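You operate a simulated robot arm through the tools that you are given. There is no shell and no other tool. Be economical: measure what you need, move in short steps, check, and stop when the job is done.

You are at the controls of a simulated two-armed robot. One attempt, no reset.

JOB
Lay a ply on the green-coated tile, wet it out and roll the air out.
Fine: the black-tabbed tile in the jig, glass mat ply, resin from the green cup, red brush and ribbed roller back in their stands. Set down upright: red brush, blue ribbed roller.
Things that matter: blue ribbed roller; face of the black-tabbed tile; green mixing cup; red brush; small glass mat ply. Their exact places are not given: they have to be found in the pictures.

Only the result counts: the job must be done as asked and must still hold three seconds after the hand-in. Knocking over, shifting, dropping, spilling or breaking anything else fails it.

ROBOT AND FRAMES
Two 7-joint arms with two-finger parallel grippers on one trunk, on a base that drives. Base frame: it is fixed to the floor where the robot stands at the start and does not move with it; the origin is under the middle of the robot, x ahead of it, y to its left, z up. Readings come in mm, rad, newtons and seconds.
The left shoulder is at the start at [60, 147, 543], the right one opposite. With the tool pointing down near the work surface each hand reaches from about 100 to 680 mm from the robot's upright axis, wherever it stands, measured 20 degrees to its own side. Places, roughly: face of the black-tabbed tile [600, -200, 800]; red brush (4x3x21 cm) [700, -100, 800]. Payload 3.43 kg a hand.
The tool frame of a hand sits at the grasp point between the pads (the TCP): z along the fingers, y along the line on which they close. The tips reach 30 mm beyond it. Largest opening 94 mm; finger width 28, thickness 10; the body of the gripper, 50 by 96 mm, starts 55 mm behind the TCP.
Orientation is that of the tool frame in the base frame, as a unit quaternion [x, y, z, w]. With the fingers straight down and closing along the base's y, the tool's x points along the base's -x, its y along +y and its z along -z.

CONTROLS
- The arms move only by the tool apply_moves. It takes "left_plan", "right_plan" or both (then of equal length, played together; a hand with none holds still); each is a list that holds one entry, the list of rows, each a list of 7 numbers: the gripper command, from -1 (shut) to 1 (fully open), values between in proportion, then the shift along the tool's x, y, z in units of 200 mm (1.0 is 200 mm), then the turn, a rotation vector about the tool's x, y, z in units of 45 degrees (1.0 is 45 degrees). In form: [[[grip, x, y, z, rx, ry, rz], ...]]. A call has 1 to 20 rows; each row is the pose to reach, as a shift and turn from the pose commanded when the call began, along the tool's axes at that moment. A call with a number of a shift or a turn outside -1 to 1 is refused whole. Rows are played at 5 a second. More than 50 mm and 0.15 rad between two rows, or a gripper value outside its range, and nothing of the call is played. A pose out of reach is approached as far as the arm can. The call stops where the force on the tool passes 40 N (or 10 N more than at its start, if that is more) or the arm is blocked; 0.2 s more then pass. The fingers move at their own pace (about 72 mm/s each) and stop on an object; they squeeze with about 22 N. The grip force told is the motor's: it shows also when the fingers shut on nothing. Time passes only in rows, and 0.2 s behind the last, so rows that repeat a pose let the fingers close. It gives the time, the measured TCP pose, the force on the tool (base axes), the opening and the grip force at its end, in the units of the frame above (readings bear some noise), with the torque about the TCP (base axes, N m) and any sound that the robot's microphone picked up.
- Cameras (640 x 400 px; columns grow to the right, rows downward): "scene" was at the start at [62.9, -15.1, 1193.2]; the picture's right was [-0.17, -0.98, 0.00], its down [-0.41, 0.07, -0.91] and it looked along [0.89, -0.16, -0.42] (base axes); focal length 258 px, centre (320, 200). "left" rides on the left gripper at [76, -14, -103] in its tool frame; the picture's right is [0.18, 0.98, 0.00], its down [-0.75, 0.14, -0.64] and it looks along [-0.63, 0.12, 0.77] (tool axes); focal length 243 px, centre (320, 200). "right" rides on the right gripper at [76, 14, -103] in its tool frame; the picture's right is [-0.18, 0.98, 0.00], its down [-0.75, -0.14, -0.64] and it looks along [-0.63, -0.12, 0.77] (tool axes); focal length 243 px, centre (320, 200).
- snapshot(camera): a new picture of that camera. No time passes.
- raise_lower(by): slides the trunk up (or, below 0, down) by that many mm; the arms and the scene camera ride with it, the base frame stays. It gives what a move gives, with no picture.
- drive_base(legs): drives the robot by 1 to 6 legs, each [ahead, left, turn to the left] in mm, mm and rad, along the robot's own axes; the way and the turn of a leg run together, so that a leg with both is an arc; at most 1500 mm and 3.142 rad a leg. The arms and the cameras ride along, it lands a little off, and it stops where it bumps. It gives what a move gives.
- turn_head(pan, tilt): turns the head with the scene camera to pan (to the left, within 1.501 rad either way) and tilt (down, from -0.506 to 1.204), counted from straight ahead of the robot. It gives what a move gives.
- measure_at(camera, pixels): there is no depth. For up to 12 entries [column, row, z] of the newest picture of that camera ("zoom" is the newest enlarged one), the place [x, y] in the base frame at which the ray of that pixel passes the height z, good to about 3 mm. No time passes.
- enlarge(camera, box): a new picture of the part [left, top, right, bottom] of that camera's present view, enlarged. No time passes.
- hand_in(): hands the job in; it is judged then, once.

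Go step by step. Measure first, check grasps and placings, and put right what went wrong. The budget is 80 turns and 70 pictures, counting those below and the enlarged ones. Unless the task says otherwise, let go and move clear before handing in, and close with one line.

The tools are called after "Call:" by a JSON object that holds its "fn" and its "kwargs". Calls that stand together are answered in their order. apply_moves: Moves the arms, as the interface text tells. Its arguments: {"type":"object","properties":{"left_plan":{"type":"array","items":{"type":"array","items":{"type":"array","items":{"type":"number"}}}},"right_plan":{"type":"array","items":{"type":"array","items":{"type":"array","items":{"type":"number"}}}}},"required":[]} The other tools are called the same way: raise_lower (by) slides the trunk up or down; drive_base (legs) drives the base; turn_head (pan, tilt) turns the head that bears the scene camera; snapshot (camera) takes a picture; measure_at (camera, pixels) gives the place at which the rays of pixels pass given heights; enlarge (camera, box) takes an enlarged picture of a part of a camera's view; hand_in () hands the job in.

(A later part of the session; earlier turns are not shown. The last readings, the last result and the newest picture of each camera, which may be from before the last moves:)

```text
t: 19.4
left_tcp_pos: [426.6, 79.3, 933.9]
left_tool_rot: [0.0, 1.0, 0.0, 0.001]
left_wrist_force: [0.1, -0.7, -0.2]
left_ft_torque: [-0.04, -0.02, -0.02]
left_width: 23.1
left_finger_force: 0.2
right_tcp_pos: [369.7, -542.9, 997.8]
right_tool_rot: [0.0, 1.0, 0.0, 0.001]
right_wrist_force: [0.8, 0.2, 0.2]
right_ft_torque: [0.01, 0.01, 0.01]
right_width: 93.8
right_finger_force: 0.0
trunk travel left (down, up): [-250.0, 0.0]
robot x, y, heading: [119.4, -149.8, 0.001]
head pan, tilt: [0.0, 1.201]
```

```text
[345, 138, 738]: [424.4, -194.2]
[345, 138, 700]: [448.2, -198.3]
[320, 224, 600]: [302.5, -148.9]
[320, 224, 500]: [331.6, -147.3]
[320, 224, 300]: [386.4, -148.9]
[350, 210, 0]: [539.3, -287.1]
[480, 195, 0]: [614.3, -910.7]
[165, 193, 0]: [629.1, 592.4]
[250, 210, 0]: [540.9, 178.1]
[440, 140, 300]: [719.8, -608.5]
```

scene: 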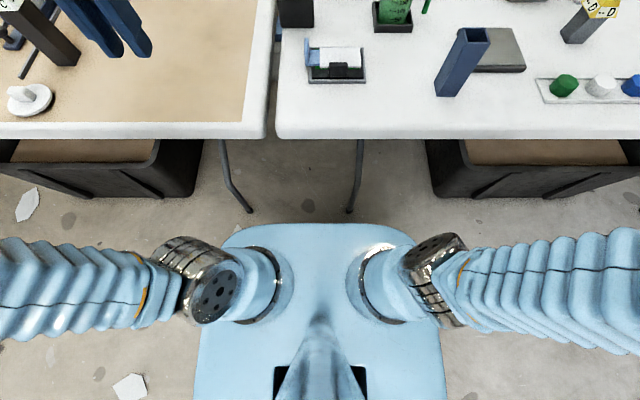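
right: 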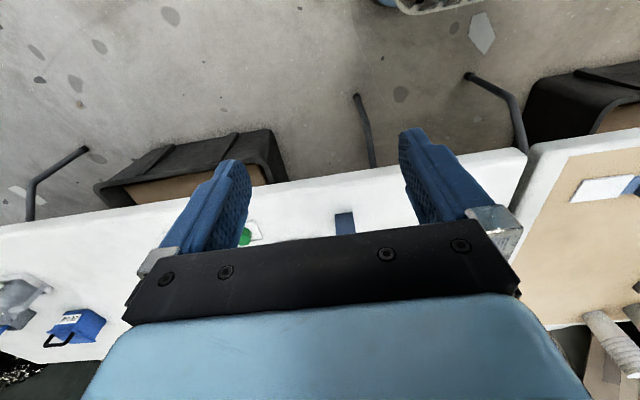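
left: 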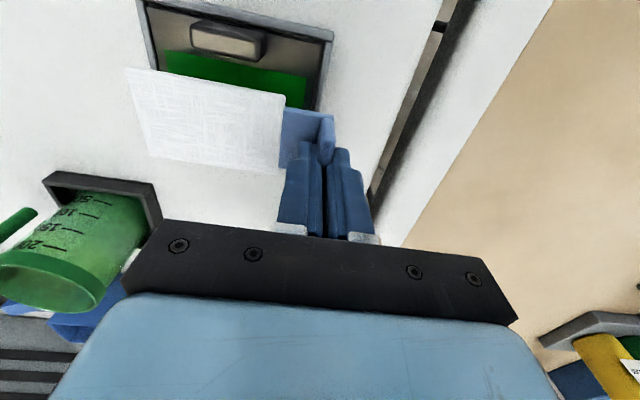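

The body front is at about 330–390, the table legs stand at x≈540, and the table edge is above the body height. I'll drive another 100 mm ahead and look back at the tools.

Call:
{"fn": "drive_base", "kwargs": {"legs": [[100, 20, 0]]}}

Call:
{"fn": "turn_head", "kwargs": {"pan": -0.1, "tilt": 0.7}}

Call:
{"fn": "snapshot", "kwargs": {"camera": "scene"}}

Call:
{"fn": "enlarge", "kwargs": {"camera": "scene", "box": [230, 60, 400, 200]}}

```text
t: 20.6
left_tcp_pos: [527.8, 100.2, 933.3]
left_tool_rot: [0.002, 1.0, 0.0, 0.001]
left_wrist_force: [0.5, -0.7, 0.7]
left_ft_torque: [0.01, -0.02, -0.03]
left_width: 23.5
left_finger_force: 0.0
right_tcp_pos: [468.4, -524.2, 997.8]
right_tool_rot: [0.002, 1.0, 0.0, 0.001]
right_wrist_force: [-0.3, 0.3, -0.2]
right_ft_torque: [0.02, 0.01, -0.02]
right_width: 93.8
right_finger_force: 0.0
trunk travel left (down, up): [-250.0, 0.0]
robot x, y, heading: [219.7, -129.7, -0.006]
head pan, tilt: [0.0, 1.201]
```

```text
t: 21.5
left_tcp_pos: [529.0, 98.7, 933.2]
left_tool_rot: [0.002, 1.0, 0.001, 0.001]
left_wrist_force: [0.4, 1.3, 0.0]
left_ft_torque: [0.01, 0.0, 0.0]
left_width: 23.6
left_finger_force: 0.1
right_tcp_pos: [468.5, -522.6, 997.5]
right_tool_rot: [0.003, 1.0, 0.0, 0.001]
right_wrist_force: [0.2, 0.3, -0.2]
right_ft_torque: [0.03, 0.02, -0.02]
right_width: 94.1
right_finger_force: 0.1
trunk travel left (down, up): [-250.0, 0.0]
robot x, y, heading: [218.9, -128.9, -0.005]
head pan, tilt: [-0.099, 0.7]
```

```text
33 pictures are left
```

scene: 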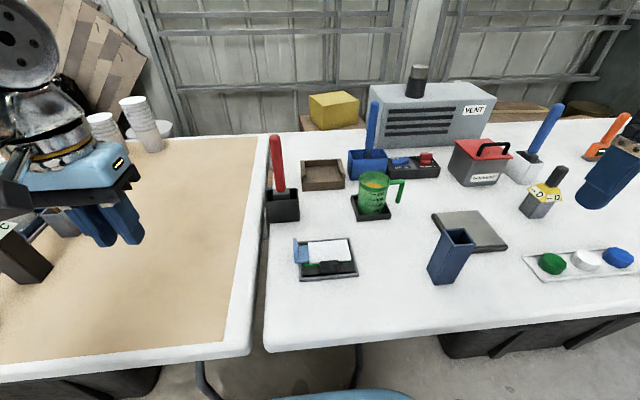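

```text
2.86 times, centred on (315, 130) of scene
```

zoom: 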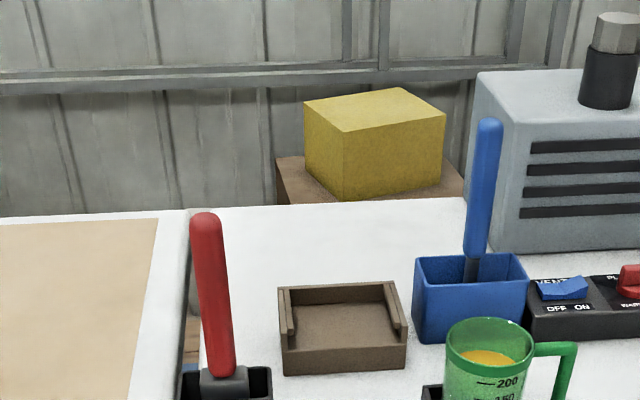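

The tools now look reachable. I'll measure the red brush, cup and roller positions at several heights.

Call:
{"fn": "measure_at", "kwargs": {"camera": "scene", "pixels": [[270, 222, 738], [299, 220, 738], [267, 192, 790], [298, 189, 790], [297, 207, 738], [276, 137, 950], [276, 137, 930], [279, 188, 800], [279, 188, 790], [278, 170, 850], [265, 188, 790]]}}

Call:
{"fn": "measure_at", "kwargs": {"camera": "scene", "pixels": [[357, 221, 740], [391, 216, 740], [350, 197, 740], [360, 180, 840], [388, 179, 840], [374, 172, 840], [402, 201, 770], [404, 180, 835], [351, 179, 738], [387, 175, 738], [373, 103, 950], [373, 150, 820]]}}

Call:
{"fn": "enlarge", "kwargs": {"camera": "scene", "box": [245, 120, 345, 230]}}

```text
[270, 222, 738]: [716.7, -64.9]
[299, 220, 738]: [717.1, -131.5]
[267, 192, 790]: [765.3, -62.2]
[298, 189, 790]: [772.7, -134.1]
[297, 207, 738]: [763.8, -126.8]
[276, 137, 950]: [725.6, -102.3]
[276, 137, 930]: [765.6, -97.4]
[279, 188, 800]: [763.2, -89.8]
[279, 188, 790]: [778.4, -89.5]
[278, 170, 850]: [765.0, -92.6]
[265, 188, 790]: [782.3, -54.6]
```

```text
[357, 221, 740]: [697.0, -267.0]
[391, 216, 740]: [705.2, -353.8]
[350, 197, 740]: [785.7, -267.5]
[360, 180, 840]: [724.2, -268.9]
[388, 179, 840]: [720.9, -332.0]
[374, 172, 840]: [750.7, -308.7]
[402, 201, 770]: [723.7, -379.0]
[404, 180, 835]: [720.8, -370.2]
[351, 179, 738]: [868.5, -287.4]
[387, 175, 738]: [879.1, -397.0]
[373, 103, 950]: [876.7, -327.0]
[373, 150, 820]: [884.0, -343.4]
```

```text
3.64 times, centred on (295, 175) of scene
```

zoom: 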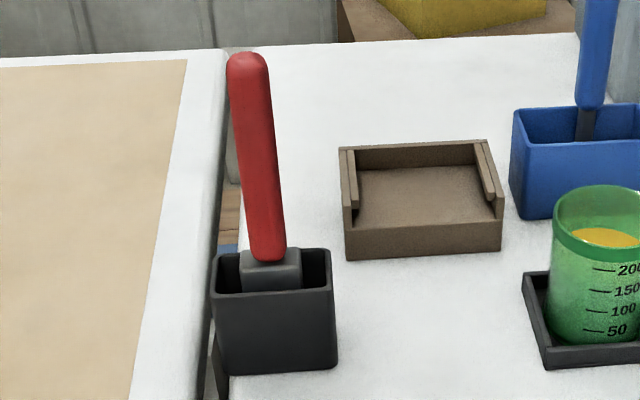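

The stand and brush are near (755, −95), the cup near (743, −303), and the roller near (880, −335). I'll bring the right hand in, tilted 45° forward, to view the brush closely.

Call:
{"fn": "apply_moves", "kwargs": {"right_plan": [[[1, 0, 0.2, 0, 0, 0, 0], [1, 0, 0.4, 0, 0, 0, 0], [1, 0, 0.6, 0, 0, 0, 0], [1, 0, 0.8, 0, 0, 0, 0], [1, 0, 1, 0, 0, 0, 0]]]}}

Call:
{"fn": "apply_moves", "kwargs": {"right_plan": [[[1, 0, 0.2, 0, 0, -0.17, 0], [1, 0, 0.4, 0, 0, -0.34, 0], [1, 0, 0.6, 0, 0, -0.51, 0], [1, 0, 0.8, 0, 0, -0.68, 0], [1, 0, 0.8, 0, 0, -0.85, 0], [1, 0, 0.8, 0, 0, -1, 0]]]}}

Call:
{"fn": "snapshot", "kwargs": {"camera": "right"}}

Call:
{"fn": "snapshot", "kwargs": {"camera": "scene"}}

```text
t: 22.7
left_tcp_pos: [527.4, 98.9, 932.7]
left_tool_rot: [0.001, 1.0, 0.0, 0.001]
left_wrist_force: [-0.9, 0.4, 0.1]
left_ft_torque: [-0.04, 0.0, 0.0]
left_width: 23.6
left_finger_force: 0.0
right_tcp_pos: [471.8, -316.4, 992.7]
right_tool_rot: [0.002, 1.0, -0.001, 0.0]
right_wrist_force: [0.7, 0.4, 0.2]
right_ft_torque: [0.02, 0.0, -0.02]
right_width: 93.7
right_finger_force: 0.1
right hand out of reach, approached as far as the arm can: row 4, 5
trunk travel left (down, up): [-250.0, 0.0]
robot x, y, heading: [218.2, -129.5, -0.001]
head pan, tilt: [-0.099, 0.7]
```

```text
t: 24.1
left_tcp_pos: [527.2, 97.7, 932.3]
left_tool_rot: [0.002, 1.0, 0.0, 0.0]
left_wrist_force: [-0.1, -0.8, 0.6]
left_ft_torque: [-0.01, 0.02, 0.02]
left_width: 23.4
left_finger_force: 0.1
right_tcp_pos: [472.2, -156.5, 994.1]
right_tool_rot: [0.001, 0.923, 0.0, 0.384]
right_wrist_force: [-0.5, -0.6, -0.5]
right_ft_torque: [0.02, -0.01, 0.01]
right_width: 94.1
right_finger_force: 0.2
trunk travel left (down, up): [-250.0, 0.0]
robot x, y, heading: [218.1, -127.7, -0.006]
head pan, tilt: [-0.099, 0.7]
```

```text
30 pictures are left
```

right: 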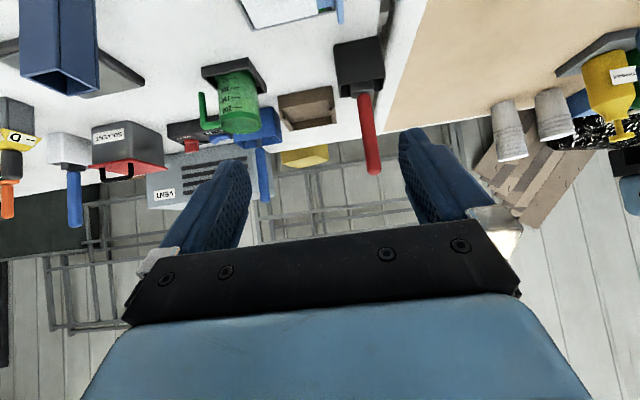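

```text
29 pictures are left
```

scene: 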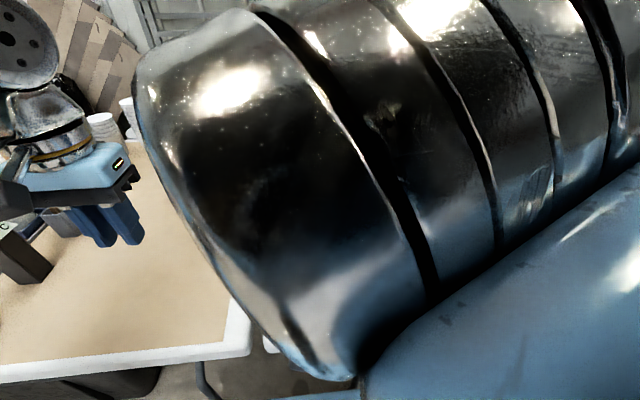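

The right view shows the brush well (stand ~358,65; handle end ~372,172). I'll triangulate it and the other tools from here.

Call:
{"fn": "measure_at", "kwargs": {"camera": "right", "pixels": [[372, 170, 950], [372, 170, 935], [372, 170, 920], [364, 96, 805], [337, 90, 785], [386, 80, 785], [334, 42, 785], [381, 37, 785], [334, 42, 738], [381, 37, 738]]}}

Call:
{"fn": "enlarge", "kwargs": {"camera": "right", "box": [190, 20, 410, 190]}}

```text
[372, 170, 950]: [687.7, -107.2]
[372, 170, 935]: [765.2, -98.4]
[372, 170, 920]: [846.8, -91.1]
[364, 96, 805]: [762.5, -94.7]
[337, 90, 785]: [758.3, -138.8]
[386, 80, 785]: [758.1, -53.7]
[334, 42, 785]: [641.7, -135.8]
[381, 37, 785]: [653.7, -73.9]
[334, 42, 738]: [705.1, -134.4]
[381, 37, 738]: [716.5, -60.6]
```

```text
2.35 times, centred on (300, 105) of right
```

zoom: 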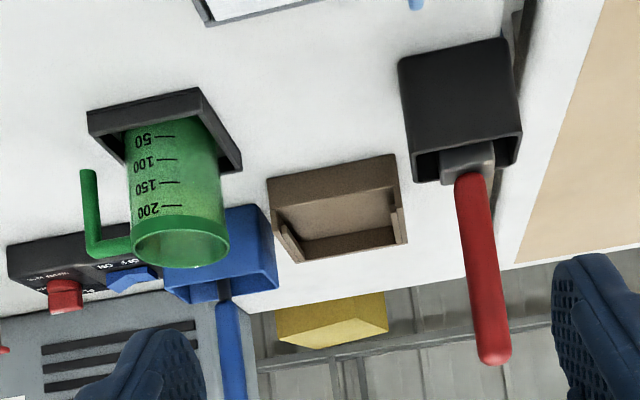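

Both views agree: handle axis (760, −96), from z≈805 up to 936. I'll move to a pre-grasp point about 120 mm short of it.

Call:
{"fn": "apply_moves", "kwargs": {"right_plan": [[[0.5, -0.056, 0.06, 0.18, 0, 0, 0], [0.5, -0.112, 0.12, 0.36, 0, 0, 0], [0.5, -0.168, 0.18, 0.54, 0, 0, 0], [0.5, -0.224, 0.24, 0.72, 0, 0, 0], [0.5, -0.28, 0.2975, 0.908, 0, 0, 0], [0.5, -0.28, 0.2975, 0.908, 0, 0, 0]]]}}

Call:
{"fn": "snapshot", "kwargs": {"camera": "right"}}

```text
t: 25.5
left_tcp_pos: [528.9, 98.9, 932.9]
left_tool_rot: [0.002, 1.0, 0.0, 0.001]
left_wrist_force: [-0.5, -0.3, -0.3]
left_ft_torque: [-0.04, 0.02, 0.03]
left_width: 23.4
left_finger_force: 0.0
right_tcp_pos: [643.0, -98.4, 906.1]
right_tool_rot: [0.002, 0.924, -0.001, 0.383]
right_wrist_force: [0.0, -1.0, -0.5]
right_ft_torque: [0.03, 0.01, 0.0]
right_width: 70.5
right_finger_force: 0.0
trunk travel left (down, up): [-250.0, 0.0]
robot x, y, heading: [219.9, -128.9, -0.002]
head pan, tilt: [-0.099, 0.7]
```

```text
27 pictures are left
```

right: 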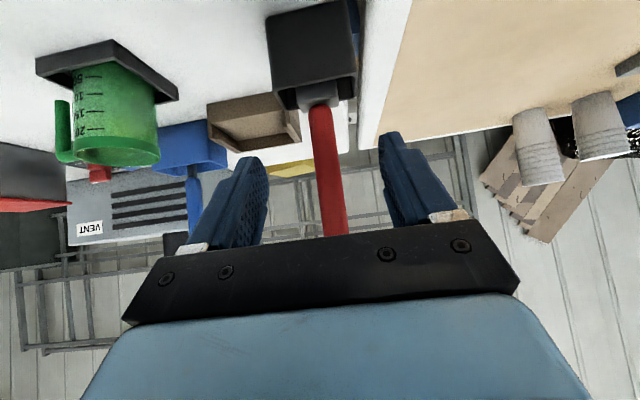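

The handle is centred between the fingers. I'll move in to the handle and close.

Call:
{"fn": "apply_moves", "kwargs": {"right_plan": [[[0.5, -0.125, 0.005, 0.15, 0, 0, 0], [0.5, -0.25, 0.008, 0.3, 0, 0, 0], [0.5, -0.375, 0.008, 0.4525, 0, 0, 0], [-1, -0.375, 0.008, 0.4525, 0, 0, 0], [-1, -0.375, 0.008, 0.4525, 0, 0, 0], [-1, -0.375, 0.008, 0.4525, 0, 0, 0]]]}}

Call:
{"fn": "snapshot", "kwargs": {"camera": "right"}}

```text
t: 26.9
left_tcp_pos: [527.8, 99.0, 933.9]
left_tool_rot: [0.002, 1.0, 0.0, 0.0]
left_wrist_force: [-0.4, 0.3, 0.3]
left_ft_torque: [0.03, -0.02, 0.0]
left_width: 23.4
left_finger_force: 0.0
right_tcp_pos: [759.2, -98.3, 896.7]
right_tool_rot: [0.001, 0.924, -0.001, 0.383]
right_wrist_force: [0.6, -0.1, 0.4]
right_ft_torque: [-0.03, -0.01, 0.03]
right_width: 25.7
right_finger_force: 22.0
trunk travel left (down, up): [-250.0, 0.0]
robot x, y, heading: [221.2, -129.9, -0.005]
head pan, tilt: [-0.099, 0.7]
```

```text
26 pictures are left
```

right: 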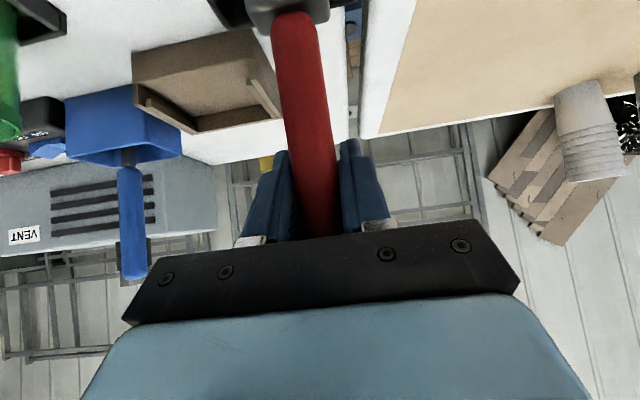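

Gripped at 25.7 mm, 22 N. I'll lift straight up by 80 mm and check.

Call:
{"fn": "apply_moves", "kwargs": {"right_plan": [[[-1, -0.07, 0, -0.07, 0, 0, 0], [-1, -0.17, 0, -0.17, 0, 0, 0], [-1, -0.283, 0, -0.283, 0, 0, 0], [-1, -0.283, 0, -0.283, 0, 0, 0]]]}}

Call:
{"fn": "snapshot", "kwargs": {"camera": "scene"}}

Call:
{"fn": "snapshot", "kwargs": {"camera": "left"}}

```text
t: 27.9
left_tcp_pos: [528.7, 98.9, 931.8]
left_tool_rot: [0.002, 1.0, 0.001, 0.001]
left_wrist_force: [-0.1, -0.4, 0.6]
left_ft_torque: [0.0, -0.02, 0.0]
left_width: 23.6
left_finger_force: 0.1
right_tcp_pos: [759.0, -97.7, 977.0]
right_tool_rot: [0.001, 0.923, 0.0, 0.384]
right_wrist_force: [0.1, -0.2, -0.7]
right_ft_torque: [0.0, 0.0, 0.02]
right_width: 25.6
right_finger_force: 22.3
trunk travel left (down, up): [-250.0, 0.0]
robot x, y, heading: [217.4, -127.8, -0.001]
head pan, tilt: [-0.099, 0.7]
```

```text
25 pictures are left
```

scene: 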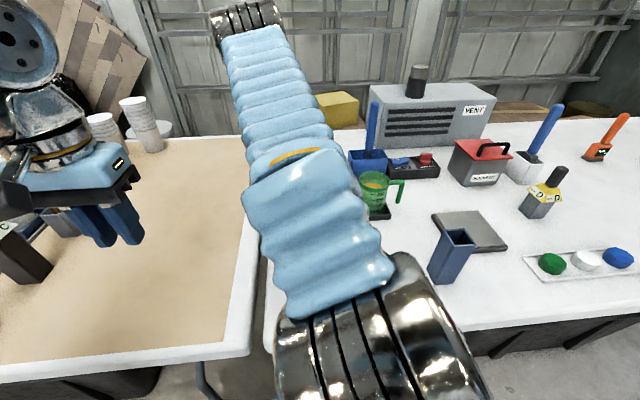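

```text
24 pictures are left
```

left: 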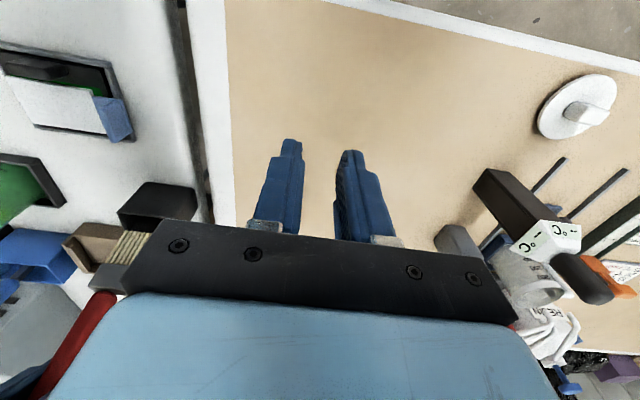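

The brush is out of its stand with the bristles visible at left-cam (130,245). The cup triangulates to about (742, −310) with the rim near z 820. I'll raise the brush and carry it to just above the cup.

Call:
{"fn": "apply_moves", "kwargs": {"right_plan": [[[-1, -0.12, 0, -0.12, 0, 0, 0], [-1, -0.124, -0.2, -0.124, 0, 0, 0], [-1, -0.1, -0.4, -0.15, 0, 0, 0], [-1, -0.08, -0.6, -0.17, 0, 0, 0], [-1, -0.064, -0.8, -0.184, 0, 0, 0], [-1, -0.064, -1, -0.184, 0, 0, 0]]]}}

Call:
{"fn": "apply_moves", "kwargs": {"right_plan": [[[-1, 0, -0.06, 0, 0, 0, 0], [-1, 0, -0.06, 0, 0, 0, 0]]]}}

Call:
{"fn": "snapshot", "kwargs": {"camera": "right"}}

Call:
{"fn": "enlarge", "kwargs": {"camera": "scene", "box": [320, 100, 440, 240]}}

```text
t: 29.3
left_tcp_pos: [528.9, 99.2, 931.9]
left_tool_rot: [0.002, 1.0, 0.0, 0.0]
left_wrist_force: [0.4, 0.6, 0.5]
left_ft_torque: [-0.02, 0.0, 0.01]
left_width: 23.8
left_finger_force: 0.1
right_tcp_pos: [740.9, -300.1, 1010.7]
right_tool_rot: [0.001, 0.924, -0.001, 0.384]
right_wrist_force: [0.0, -0.1, -0.5]
right_ft_torque: [-0.02, -0.05, -0.02]
right_width: 25.8
right_finger_force: 21.9
trunk travel left (down, up): [-250.0, 0.0]
robot x, y, heading: [219.0, -132.3, -0.011]
head pan, tilt: [-0.099, 0.7]
```

```text
t: 29.9
left_tcp_pos: [527.6, 97.8, 933.3]
left_tool_rot: [0.002, 1.0, -0.001, 0.001]
left_wrist_force: [-0.5, -1.0, 0.2]
left_ft_torque: [-0.01, 0.02, 0.0]
left_width: 23.4
left_finger_force: 0.1
right_tcp_pos: [742.0, -313.6, 1011.7]
right_tool_rot: [0.001, 0.924, 0.0, 0.382]
right_wrist_force: [0.3, 0.6, -0.9]
right_ft_torque: [0.01, -0.01, 0.01]
right_width: 25.8
right_finger_force: 22.3
trunk travel left (down, up): [-250.0, 0.0]
robot x, y, heading: [221.2, -128.1, -0.007]
head pan, tilt: [-0.099, 0.7]
```

```text
23 pictures are left
```

right: 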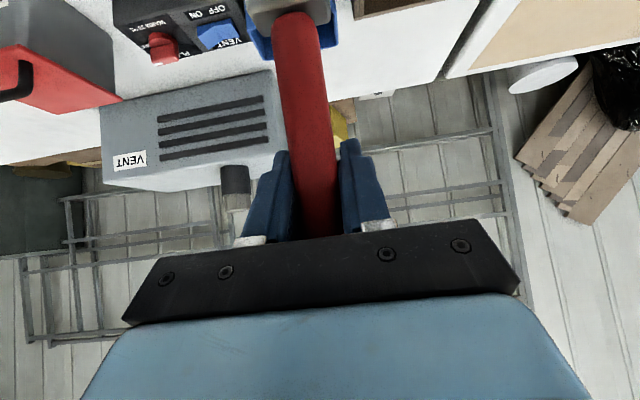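

```text
2.86 times, centred on (380, 170) of scene
```

zoom: 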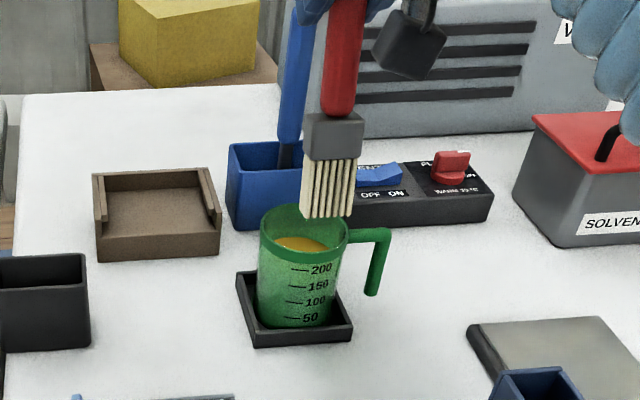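

Excellent view: the bristle tips are at zoom (326,215) and the cup rim is centred at about (304,232). I'll measure the offset.

Call:
{"fn": "measure_at", "kwargs": {"camera": "zoom", "pixels": [[301, 211, 855], [353, 215, 855], [326, 214, 855], [326, 214, 850], [260, 230, 823], [349, 233, 823], [305, 206, 823], [305, 259, 823], [305, 233, 823], [303, 243, 800]]}}

```text
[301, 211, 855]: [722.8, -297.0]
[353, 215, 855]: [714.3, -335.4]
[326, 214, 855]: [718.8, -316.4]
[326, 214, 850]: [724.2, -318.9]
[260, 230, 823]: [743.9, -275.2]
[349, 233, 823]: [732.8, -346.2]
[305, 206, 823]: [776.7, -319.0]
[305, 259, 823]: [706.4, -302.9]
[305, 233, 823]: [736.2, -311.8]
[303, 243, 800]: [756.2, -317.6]
```

The rim centre is about (742, −311) and the bristles are about 38 mm wide centred near y −316. I'll nudge +3 mm in y, dip about 65 mm, wait, and lift back out.

Call:
{"fn": "apply_moves", "kwargs": {"right_plan": [[[-1, 0, 0.015, 0, 0, 0, 0], [-1, 0.06, 0.015, 0.06, 0, 0, 0], [-1, 0.12, 0.015, 0.12, 0, 0, 0], [-1, 0.18, 0.015, 0.18, 0, 0, 0], [-1, 0.23, 0.015, 0.23, 0, 0, 0], [-1, 0.23, 0.015, 0.23, 0, 0, 0], [-1, 0.23, 0.015, 0.23, 0, 0, 0], [-1, 0.23, 0.015, 0.23, 0, 0, 0]]]}}

Call:
{"fn": "enlarge", "kwargs": {"camera": "scene", "box": [320, 100, 440, 240]}}

```text
t: 31.7
left_tcp_pos: [528.7, 99.5, 933.2]
left_tool_rot: [0.001, 1.0, 0.0, 0.0]
left_wrist_force: [-0.2, -0.1, 0.4]
left_ft_torque: [0.02, 0.02, 0.0]
left_width: 23.6
left_finger_force: 0.1
right_tcp_pos: [741.4, -308.7, 944.4]
right_tool_rot: [0.001, 0.924, 0.0, 0.383]
right_wrist_force: [0.4, 0.2, -1.4]
right_ft_torque: [-0.01, -0.04, 0.01]
right_width: 26.1
right_finger_force: 22.1
trunk travel left (down, up): [-250.0, 0.0]
robot x, y, heading: [224.5, -130.3, -0.002]
head pan, tilt: [-0.099, 0.7]
```

```text
2.86 times, centred on (380, 170) of scene
```

zoom: 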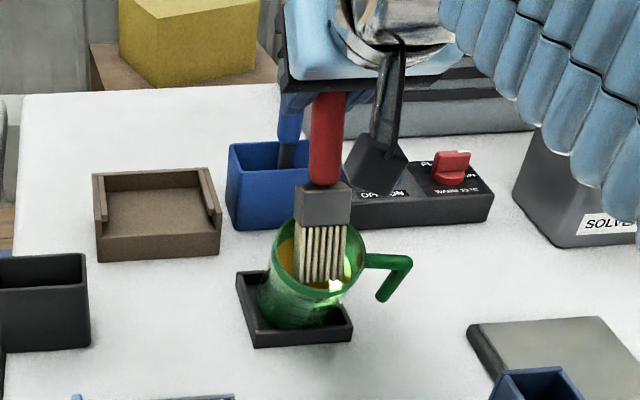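

The cup has been tipped by the bristles pushing on its wall. I'll lift slowly straight up so it can settle back.

Call:
{"fn": "apply_moves", "kwargs": {"right_plan": [[[-1, -0.03, 0, -0.03, 0, 0, 0], [-1, -0.06, 0, -0.06, 0, 0, 0], [-1, -0.09, 0, -0.09, 0, 0, 0], [-1, -0.12, 0, -0.12, 0, 0, 0]]]}}

Call:
{"fn": "enlarge", "kwargs": {"camera": "scene", "box": [335, 130, 415, 230]}}

```text
t: 32.7
left_tcp_pos: [526.8, 99.2, 933.3]
left_tool_rot: [0.001, 1.0, 0.0, 0.001]
left_wrist_force: [0.0, -0.4, 0.4]
left_ft_torque: [0.04, -0.01, -0.01]
left_width: 23.6
left_finger_force: 0.0
right_tcp_pos: [742.2, -308.1, 980.7]
right_tool_rot: [0.001, 0.924, -0.001, 0.383]
right_wrist_force: [0.1, -0.4, -0.7]
right_ft_torque: [0.0, -0.02, 0.01]
right_width: 25.9
right_finger_force: 22.2
trunk travel left (down, up): [-250.0, 0.0]
robot x, y, heading: [218.7, -130.2, -0.004]
head pan, tilt: [-0.099, 0.7]
```

```text
4.00 times, centred on (375, 180) of scene
```

zoom: 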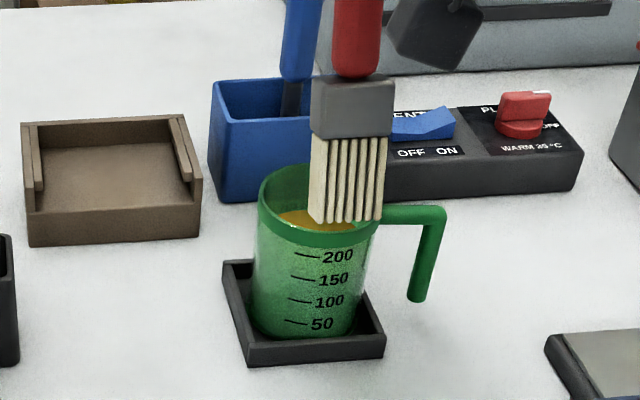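

The cup settled upright in its tray with the resin still in it. The bristles (centre 346,220) are right of the cup's centre (~318), so I'll measure to re-centre.

Call:
{"fn": "measure_at", "kwargs": {"camera": "zoom", "pixels": [[310, 217, 813], [382, 221, 813], [346, 219, 813], [257, 196, 817], [379, 205, 817], [318, 165, 817], [318, 246, 817], [245, 338, 740], [368, 330, 740], [224, 262, 745], [247, 367, 735], [385, 358, 735]]}}

Call:
{"fn": "enlarge", "kwargs": {"camera": "left", "box": [0, 140, 160, 300]}}

```text
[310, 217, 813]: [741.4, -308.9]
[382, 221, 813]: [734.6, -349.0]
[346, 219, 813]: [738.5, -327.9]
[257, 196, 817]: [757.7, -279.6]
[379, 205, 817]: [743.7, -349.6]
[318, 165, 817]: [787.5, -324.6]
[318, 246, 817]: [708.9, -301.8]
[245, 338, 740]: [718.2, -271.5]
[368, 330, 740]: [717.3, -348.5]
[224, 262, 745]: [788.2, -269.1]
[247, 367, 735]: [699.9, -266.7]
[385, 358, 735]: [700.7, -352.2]
```

```text
2.50 times, centred on (80, 220) of left
```

zoom: 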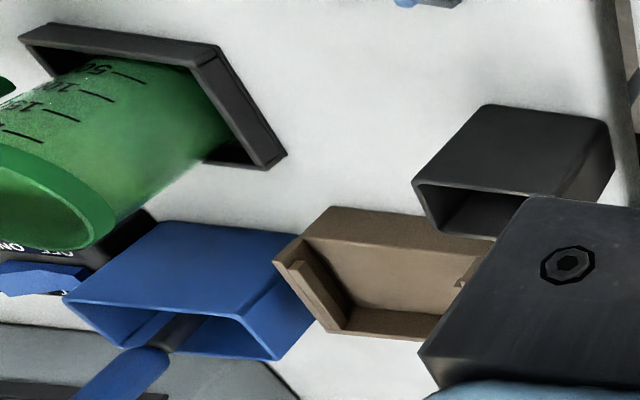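

The brush leans about 6° in the hand with its tip toward −y: bristle centre −329, TCP −308, cup centre (748, −313). I'll lift clear, rotate the hand to make the brush vertical, and re-centre.

Call:
{"fn": "apply_moves", "kwargs": {"right_plan": [[[-1, -0.055, 0, -0.055, 0, 0, 0], [-1, -0.11, 0, -0.11, 0, 0, 0], [-1, -0.127, -0.02, -0.092, -0.05, 0, 0.05], [-1, -0.127, -0.02, -0.092, -0.094, 0, 0.094], [-1, -0.127, -0.02, -0.092, -0.094, 0, 0.094]]]}}

Call:
{"fn": "enlarge", "kwargs": {"camera": "scene", "box": [335, 130, 415, 230]}}

```text
t: 33.9
left_tcp_pos: [528.5, 98.7, 933.2]
left_tool_rot: [0.002, 1.0, 0.0, 0.001]
left_wrist_force: [-0.5, 0.6, 1.3]
left_ft_torque: [0.01, -0.01, 0.0]
left_width: 23.7
left_finger_force: 0.0
right_tcp_pos: [745.7, -312.6, 1009.7]
right_tool_rot: [0.022, 0.922, 0.047, 0.383]
right_wrist_force: [1.0, 0.0, 0.0]
right_ft_torque: [-0.03, -0.04, 0.02]
right_width: 25.8
right_finger_force: 22.0
trunk travel left (down, up): [-250.0, 0.0]
robot x, y, heading: [220.8, -130.0, -0.005]
head pan, tilt: [-0.099, 0.7]
```

```text
4.00 times, centred on (375, 180) of scene
```

zoom: 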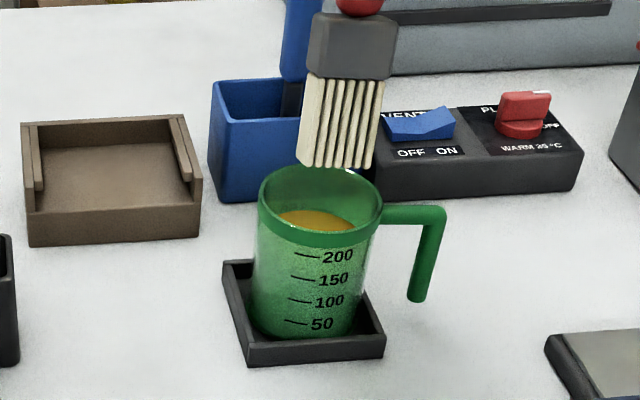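

The brush now looks vertical (tip ~335,165). I'll check the tip position against the cup centre.

Call:
{"fn": "measure_at", "kwargs": {"camera": "zoom", "pixels": [[298, 160, 842], [373, 168, 842], [335, 164, 842], [320, 165, 817], [320, 246, 817], [258, 197, 817], [380, 205, 817]]}}

```text
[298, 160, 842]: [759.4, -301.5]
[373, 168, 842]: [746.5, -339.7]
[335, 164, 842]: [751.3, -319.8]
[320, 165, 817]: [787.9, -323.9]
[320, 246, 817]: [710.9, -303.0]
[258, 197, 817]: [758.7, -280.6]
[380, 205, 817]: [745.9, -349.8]
```

The tip is at about (757, −320) and the cup centre at about (749, −314). I'll shift by (−6, +6) and lower partway to check.

Call:
{"fn": "apply_moves", "kwargs": {"right_plan": [[[-1, 0.021, 0.03, -0.021, 0, 0, 0], [-1, 0.021, 0.03, -0.021, 0, 0, 0], [-1, 0.07, 0.022, 0.03, 0, 0, 0], [-1, 0.12, 0.014, 0.08, 0, 0, 0], [-1, 0.162, 0.009, 0.12, 0, 0, 0]]]}}

Call:
{"fn": "enlarge", "kwargs": {"camera": "scene", "box": [335, 130, 415, 230]}}

```text
t: 35.1
left_tcp_pos: [529.1, 97.9, 933.6]
left_tool_rot: [0.002, 1.0, 0.0, 0.002]
left_wrist_force: [0.4, 0.7, 1.3]
left_ft_torque: [0.01, 0.02, 0.01]
left_width: 23.3
left_finger_force: 0.0
right_tcp_pos: [741.0, -306.4, 971.0]
right_tool_rot: [0.021, 0.922, 0.049, 0.384]
right_wrist_force: [0.3, -0.7, -0.1]
right_ft_torque: [0.02, 0.02, 0.0]
right_width: 26.0
right_finger_force: 21.7
trunk travel left (down, up): [-250.0, 0.0]
robot x, y, heading: [217.6, -129.5, -0.002]
head pan, tilt: [-0.099, 0.7]
```

```text
4.00 times, centred on (375, 180) of scene
```

zoom: 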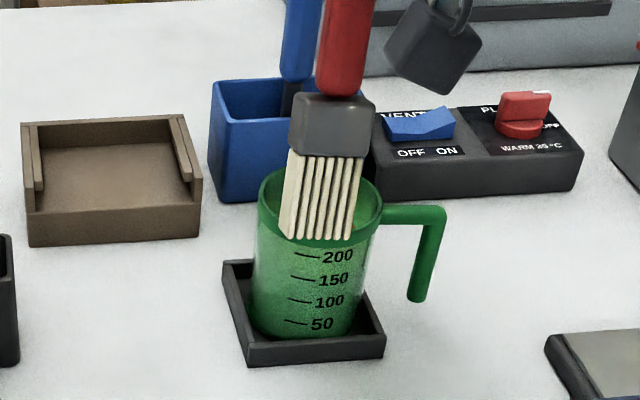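

The bristles are inside the rim but close to the near wall: their face is at x≈727 and the cup centre at 749. I'll shift +11 mm in x and go 25 mm deeper.

Call:
{"fn": "apply_moves", "kwargs": {"right_plan": [[[-1, -0.02, 0, 0.02, 0, 0, 0], [-1, -0.039, 0, 0.039, 0, 0, 0], [-1, 0.005, -0.006, 0.083, 0, 0, 0], [-1, 0.05, -0.013, 0.128, 0, 0, 0], [-1, 0.05, -0.013, 0.128, 0, 0, 0], [-1, 0.05, -0.013, 0.128, 0, 0, 0], [-1, 0.05, -0.013, 0.128, 0, 0, 0]]]}}

Call:
{"fn": "enlarge", "kwargs": {"camera": "scene", "box": [335, 130, 415, 230]}}

```text
t: 36.7
left_tcp_pos: [527.4, 98.9, 933.6]
left_tool_rot: [0.002, 1.0, 0.0, 0.001]
left_wrist_force: [0.5, 0.2, -1.0]
left_ft_torque: [0.0, -0.01, -0.02]
left_width: 23.6
left_finger_force: 0.1
right_tcp_pos: [751.3, -306.2, 946.6]
right_tool_rot: [0.021, 0.922, 0.048, 0.383]
right_wrist_force: [-1.0, 0.6, 5.6]
right_ft_torque: [0.21, 0.46, -0.09]
right_width: 25.6
right_finger_force: 21.6
trunk travel left (down, up): [-250.0, 0.0]
robot x, y, heading: [220.0, -129.8, -0.003]
head pan, tilt: [-0.099, 0.7]
```

```text
4.00 times, centred on (375, 180) of scene
```

zoom: 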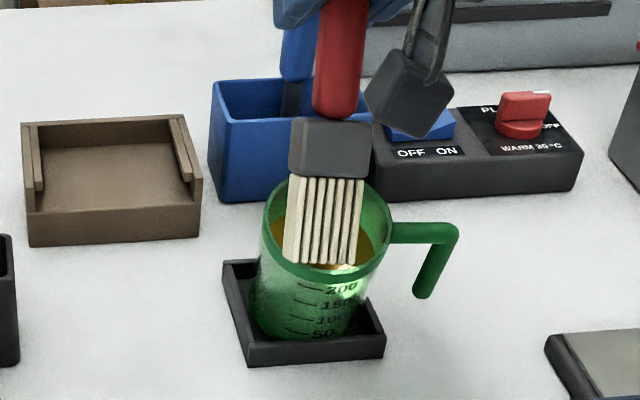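

The tips catch the near rim and rock the cup again (5.6 N), so the tip leans toward the robot. I'll lift clear and measure the brush's lean in x.

Call:
{"fn": "apply_moves", "kwargs": {"right_plan": [[[-1, -0.04, 0.006, -0.04, 0, 0, 0], [-1, -0.09, 0.013, -0.09, 0, 0, 0], [-1, -0.16, 0.024, -0.16, 0, 0, 0], [-1, -0.24, 0.036, -0.24, 0, 0, 0], [-1, -0.24, 0.036, -0.24, 0, 0, 0]]]}}

Call:
{"fn": "enlarge", "kwargs": {"camera": "scene", "box": [335, 105, 415, 225]}}

Call:
{"fn": "snapshot", "kwargs": {"camera": "left"}}

```text
t: 37.9
left_tcp_pos: [529.3, 99.3, 932.8]
left_tool_rot: [0.002, 1.0, 0.0, 0.002]
left_wrist_force: [-0.6, 0.2, -1.0]
left_ft_torque: [0.02, 0.0, 0.02]
left_width: 23.7
left_finger_force: 0.0
right_tcp_pos: [750.6, -305.9, 1014.1]
right_tool_rot: [0.021, 0.922, 0.047, 0.383]
right_wrist_force: [-0.3, -0.5, -0.4]
right_ft_torque: [0.0, -0.02, -0.03]
right_width: 26.0
right_finger_force: 21.6
trunk travel left (down, up): [-250.0, 0.0]
robot x, y, heading: [217.2, -129.6, -0.0]
head pan, tilt: [-0.099, 0.7]
```

```text
3.33 times, centred on (375, 165) of scene
```

zoom: 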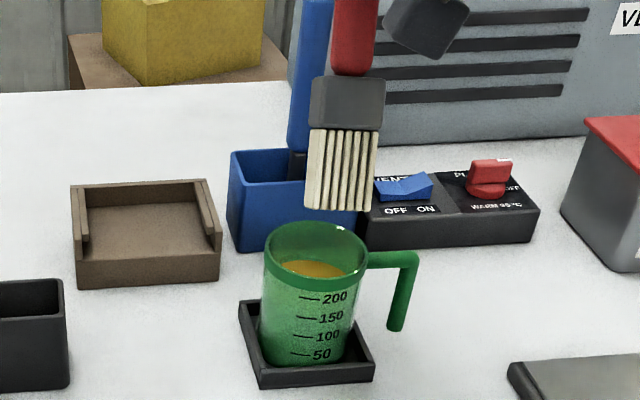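

```text
14 pictures are left
```

left: 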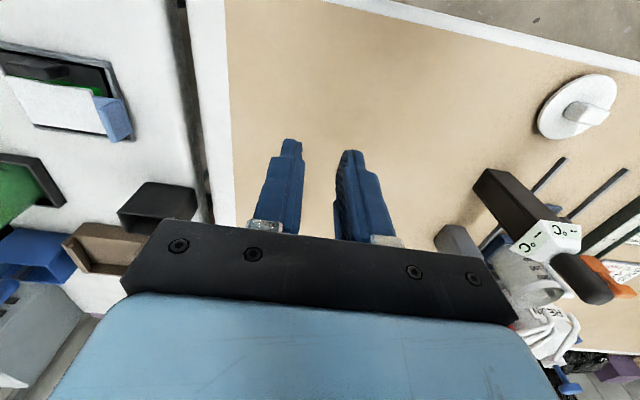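

The cup is upright again. I'm measuring the handle/ferrule junction (348,75), the tip (341,208) and the rim to get the lean.

Call:
{"fn": "measure_at", "kwargs": {"camera": "zoom", "pixels": [[351, 74, 923], [345, 128, 890], [341, 208, 850], [341, 208, 845], [341, 208, 840], [304, 205, 845], [375, 211, 845], [316, 222, 817], [316, 290, 817], [263, 250, 817], [368, 258, 817]]}}

```text
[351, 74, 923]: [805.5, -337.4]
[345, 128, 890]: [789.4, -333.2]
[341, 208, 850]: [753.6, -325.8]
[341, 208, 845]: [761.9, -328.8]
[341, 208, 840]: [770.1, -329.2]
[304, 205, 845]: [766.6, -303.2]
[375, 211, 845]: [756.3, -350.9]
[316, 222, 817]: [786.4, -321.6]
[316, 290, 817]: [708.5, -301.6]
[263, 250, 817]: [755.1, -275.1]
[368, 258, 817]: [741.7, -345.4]
```

The geometry implies the brush slid up and tilted in the grip when it caught the rim. One right-hand view will settle that.

Call:
{"fn": "snapshot", "kwargs": {"camera": "right"}}

```text
13 pictures are left
```

right: 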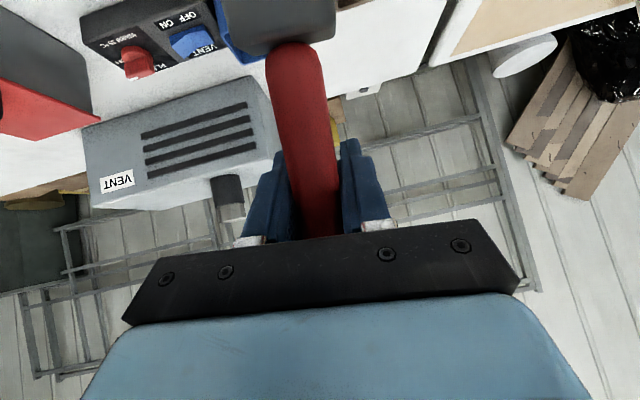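

The ferrule is closer (junction row ~45, was ~15), confirming it: the tip sits about (−38, −12, −134) from the TCP, leaning ~16° toward the robot. I'll rotate the hand to stand the brush vertical again, then check.

Call:
{"fn": "apply_moves", "kwargs": {"right_plan": [[[-1, 0, 0, 0, -0.035, -0.118, 0.018], [-1, 0, 0, 0, -0.07, -0.236, 0.036], [-1, 0, 0, 0, -0.105, -0.353, 0.053], [-1, 0, 0, 0, -0.105, -0.353, 0.053]]]}}

Call:
{"fn": "enlarge", "kwargs": {"camera": "scene", "box": [335, 105, 415, 225]}}

```text
t: 38.9
left_tcp_pos: [527.9, 99.2, 934.1]
left_tool_rot: [0.002, 1.0, -0.001, 0.001]
left_wrist_force: [0.5, -0.1, 0.1]
left_ft_torque: [-0.03, -0.02, -0.01]
left_width: 23.5
left_finger_force: 0.1
right_tcp_pos: [750.6, -306.2, 1014.0]
right_tool_rot: [0.032, 0.857, 0.09, 0.506]
right_wrist_force: [0.0, -0.3, -0.2]
right_ft_torque: [0.02, -0.04, 0.0]
right_width: 25.5
right_finger_force: 22.0
trunk travel left (down, up): [-250.0, 0.0]
robot x, y, heading: [219.3, -130.1, -0.002]
head pan, tilt: [-0.099, 0.7]
```

```text
3.33 times, centred on (375, 165) of scene
```

zoom: 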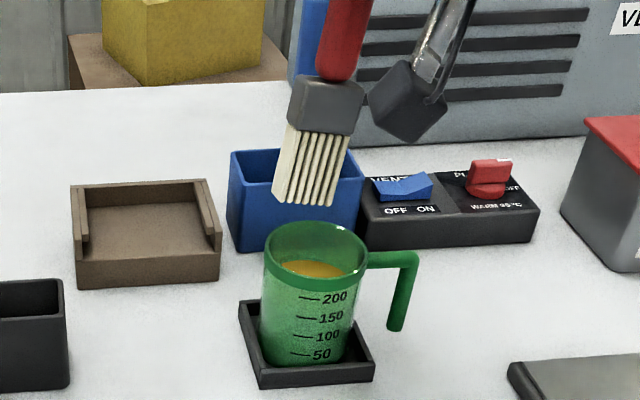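

The apparent length shortened by only 7%, so the lean was larger (~30°) and about half remains. I'll measure again to confirm.

Call:
{"fn": "measure_at", "kwargs": {"camera": "zoom", "pixels": [[340, 79, 960], [340, 79, 930], [325, 130, 930], [325, 130, 900], [303, 201, 890], [303, 201, 870], [303, 201, 850]]}}

```text
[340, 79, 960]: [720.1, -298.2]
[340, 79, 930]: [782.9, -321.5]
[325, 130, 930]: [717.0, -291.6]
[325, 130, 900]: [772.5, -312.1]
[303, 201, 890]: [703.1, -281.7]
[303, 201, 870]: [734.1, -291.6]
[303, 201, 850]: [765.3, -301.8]
```

The solutions now agree: the brush is vertical in x, its tip about (750, −294, 865), leaning ~5° in y. I'll take out that roll, centre on the cup, lower the tip just inside the rim and check.

Call:
{"fn": "apply_moves", "kwargs": {"right_plan": [[[-1, 0, -0.03, -0.0115, 0.054, 0, -0.097], [-1, 0, -0.03, -0.0115, 0.054, 0, -0.097]]]}}

Call:
{"fn": "apply_moves", "kwargs": {"right_plan": [[[-1, 0.06, -0.007, 0.033, 0, 0, 0], [-1, 0.12, -0.014, 0.066, 0, 0, 0], [-1, 0.18, -0.021, 0.099, 0, 0, 0], [-1, 0.252, -0.029, 0.14, 0, 0, 0]]]}}

Call:
{"fn": "enlarge", "kwargs": {"camera": "scene", "box": [335, 130, 415, 230]}}

```text
t: 39.5
left_tcp_pos: [529.0, 98.4, 933.2]
left_tool_rot: [0.002, 1.0, 0.0, 0.001]
left_wrist_force: [0.2, 0.5, 0.8]
left_ft_torque: [0.0, -0.03, -0.01]
left_width: 23.6
left_finger_force: 0.0
right_tcp_pos: [749.4, -312.0, 1014.3]
right_tool_rot: [0.009, 0.86, 0.052, 0.508]
right_wrist_force: [-1.3, -0.2, -0.4]
right_ft_torque: [-0.03, -0.03, -0.01]
right_width: 26.0
right_finger_force: 21.7
trunk travel left (down, up): [-250.0, 0.0]
robot x, y, heading: [221.3, -128.0, -0.003]
head pan, tilt: [-0.099, 0.7]
```

```text
t: 40.5
left_tcp_pos: [527.1, 99.7, 933.6]
left_tool_rot: [0.002, 1.0, 0.001, 0.001]
left_wrist_force: [-0.3, -0.3, 0.4]
left_ft_torque: [-0.03, -0.01, -0.02]
left_width: 23.6
left_finger_force: 0.0
right_tcp_pos: [750.6, -311.2, 959.5]
right_tool_rot: [0.009, 0.858, 0.051, 0.512]
right_wrist_force: [1.7, 0.0, 14.9]
right_ft_torque: [-0.14, 0.51, 0.01]
right_width: 26.4
right_finger_force: 22.3
trunk travel left (down, up): [-250.0, 0.0]
robot x, y, heading: [219.3, -129.1, -0.006]
head pan, tilt: [-0.099, 0.7]
```

```text
4.00 times, centred on (375, 180) of scene
```

zoom: 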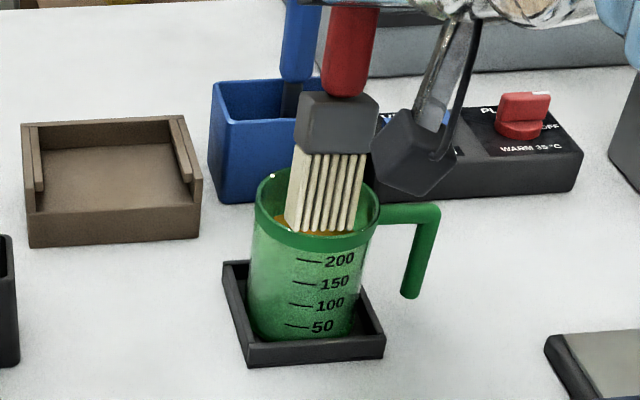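

The 14.9 N contact with torque puts the touch point about 50 mm toward the robot, on the near rim, so ~18° of lean remains. I'll lift, rotate another 18° forward, and look.

Call:
{"fn": "apply_moves", "kwargs": {"right_plan": [[[-1, -0.1, 0.012, -0.055, 0, 0, 0], [-1, -0.22, 0.026, -0.122, 0, 0, 0], [-1, -0.26, 0.03, -0.144, -0.012, -0.133, -0.007], [-1, -0.26, 0.03, -0.144, -0.024, -0.266, -0.014], [-1, -0.26, 0.03, -0.144, -0.0366, -0.398, -0.02], [-1, -0.26, 0.03, -0.144, -0.0366, -0.398, -0.02]]]}}

Call:
{"fn": "enlarge", "kwargs": {"camera": "scene", "box": [335, 105, 415, 225]}}

```text
t: 41.9
left_tcp_pos: [529.2, 99.3, 933.1]
left_tool_rot: [0.002, 1.0, 0.0, 0.001]
left_wrist_force: [1.4, -0.7, 0.5]
left_ft_torque: [0.03, 0.0, 0.0]
left_width: 23.4
left_finger_force: 0.1
right_tcp_pos: [750.4, -312.4, 1016.7]
right_tool_rot: [0.003, 0.769, 0.059, 0.636]
right_wrist_force: [0.5, -0.9, -1.0]
right_ft_torque: [-0.01, -0.01, 0.0]
right_width: 25.7
right_finger_force: 22.1
trunk travel left (down, up): [-250.0, 0.0]
robot x, y, heading: [220.4, -128.6, -0.004]
head pan, tilt: [-0.099, 0.7]
```

```text
3.33 times, centred on (375, 165) of scene
```

zoom: 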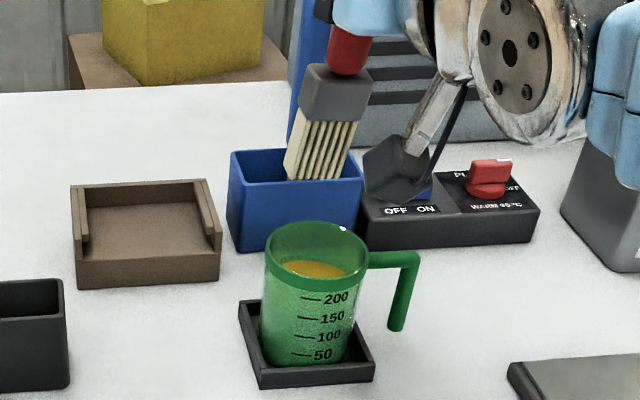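

The brush looks short and upright now (tip ~313,178). I'll measure where that ray passes at the expected tip height.

Call:
{"fn": "measure_at", "kwargs": {"camera": "zoom", "pixels": [[315, 178, 880], [315, 178, 867], [315, 178, 855], [340, 73, 960], [340, 73, 945], [316, 222, 817], [316, 290, 817]]}}

```text
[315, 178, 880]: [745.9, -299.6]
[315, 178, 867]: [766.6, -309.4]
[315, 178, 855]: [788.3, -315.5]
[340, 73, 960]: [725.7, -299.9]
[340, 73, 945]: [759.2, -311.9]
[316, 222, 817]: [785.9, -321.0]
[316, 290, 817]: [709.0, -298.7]
```

The tip is about (765, −305, 872) and the cup centre (748, −312). I'll shift (−15, −7) and lower in small steps, watching the force.

Call:
{"fn": "apply_moves", "kwargs": {"right_plan": [[[-1, 0.0115, -0.0295, -0.0765, 0, 0, 0], [-1, 0.0115, -0.0295, -0.0765, 0, 0, 0], [-1, 0.1, -0.038, -0.06, 0, 0, 0], [-1, 0.19, -0.047, -0.043, 0, 0, 0], [-1, 0.28, -0.056, -0.026, 0, 0, 0], [-1, 0.363, -0.0635, -0.01, 0, 0, 0]]]}}

Call:
{"fn": "enlarge", "kwargs": {"camera": "scene", "box": [335, 130, 415, 230]}}

```text
t: 43.3
left_tcp_pos: [528.1, 99.0, 932.7]
left_tool_rot: [0.002, 1.0, 0.0, 0.001]
left_wrist_force: [-1.1, 0.1, -0.1]
left_ft_torque: [0.02, 0.0, -0.01]
left_width: 23.5
left_finger_force: 0.1
right_tcp_pos: [732.2, -319.5, 945.6]
right_tool_rot: [0.003, 0.769, 0.059, 0.636]
right_wrist_force: [-0.1, 0.3, -2.2]
right_ft_torque: [-0.04, -0.02, -0.01]
right_width: 25.7
right_finger_force: 21.8
trunk travel left (down, up): [-250.0, 0.0]
robot x, y, heading: [221.2, -130.2, 0.001]
head pan, tilt: [-0.099, 0.7]
```

```text
4.00 times, centred on (375, 180) of scene
```

zoom: 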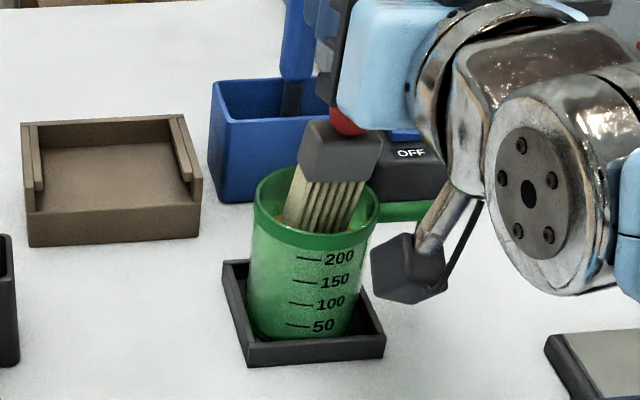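

The bristles are now inside the cup (hidden behind the near rim), with no contact force. I'll dip 20 mm deeper, hold, and then lift out.

Call:
{"fn": "apply_moves", "kwargs": {"right_plan": [[[-1, 0.05, -0.005, 0.009, 0, 0, 0], [-1, 0.098, -0.0095, 0.018, 0, 0, 0], [-1, 0.098, -0.0095, 0.018, 0, 0, 0], [-1, 0.098, -0.0095, 0.018, 0, 0, 0], [-1, 0.098, -0.0095, 0.018, 0, 0, 0]]]}}

Call:
{"fn": "apply_moves", "kwargs": {"right_plan": [[[-1, -0.1, 0.01, -0.018, 0, 0, 0], [-1, -0.25, 0.024, -0.046, 0, 0, 0], [-1, -0.4, 0.038, -0.075, 0, 0, 0], [-1, -0.5, 0.048, -0.094, 0, 0, 0], [-1, -0.5, 0.048, -0.094, 0, 0, 0], [-1, -0.5, 0.048, -0.094, 0, 0, 0], [-1, -0.5, 0.048, -0.094, 0, 0, 0]]]}}

Call:
{"fn": "enlarge", "kwargs": {"camera": "scene", "box": [335, 105, 415, 225]}}

```text
t: 44.5
left_tcp_pos: [527.6, 99.5, 933.2]
left_tool_rot: [0.001, 1.0, 0.0, 0.001]
left_wrist_force: [0.2, 0.4, 0.0]
left_ft_torque: [-0.03, 0.01, -0.02]
left_width: 23.7
left_finger_force: 0.0
right_tcp_pos: [732.6, -319.1, 922.2]
right_tool_rot: [0.003, 0.769, 0.059, 0.636]
right_wrist_force: [-0.3, -0.3, -1.0]
right_ft_torque: [0.07, -0.05, 0.02]
right_width: 25.6
right_finger_force: 22.2
trunk travel left (down, up): [-250.0, 0.0]
robot x, y, heading: [219.6, -128.6, -0.004]
head pan, tilt: [-0.099, 0.7]
```

```text
t: 46.1
left_tcp_pos: [527.2, 98.5, 932.0]
left_tool_rot: [0.001, 1.0, 0.0, 0.001]
left_wrist_force: [-0.7, 1.3, -0.6]
left_ft_torque: [-0.03, 0.02, 0.0]
left_width: 23.7
left_finger_force: 0.1
right_tcp_pos: [736.0, -315.8, 1022.5]
right_tool_rot: [0.002, 0.769, 0.059, 0.637]
right_wrist_force: [0.6, -0.4, -0.1]
right_ft_torque: [0.0, -0.01, -0.01]
right_width: 25.7
right_finger_force: 21.9
trunk travel left (down, up): [-250.0, 0.0]
robot x, y, heading: [219.6, -129.6, -0.002]
head pan, tilt: [-0.099, 0.7]
```

```text
3.33 times, centred on (375, 165) of scene
```

zoom: 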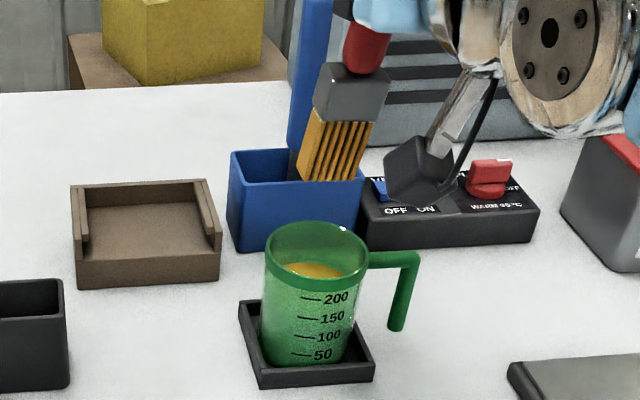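

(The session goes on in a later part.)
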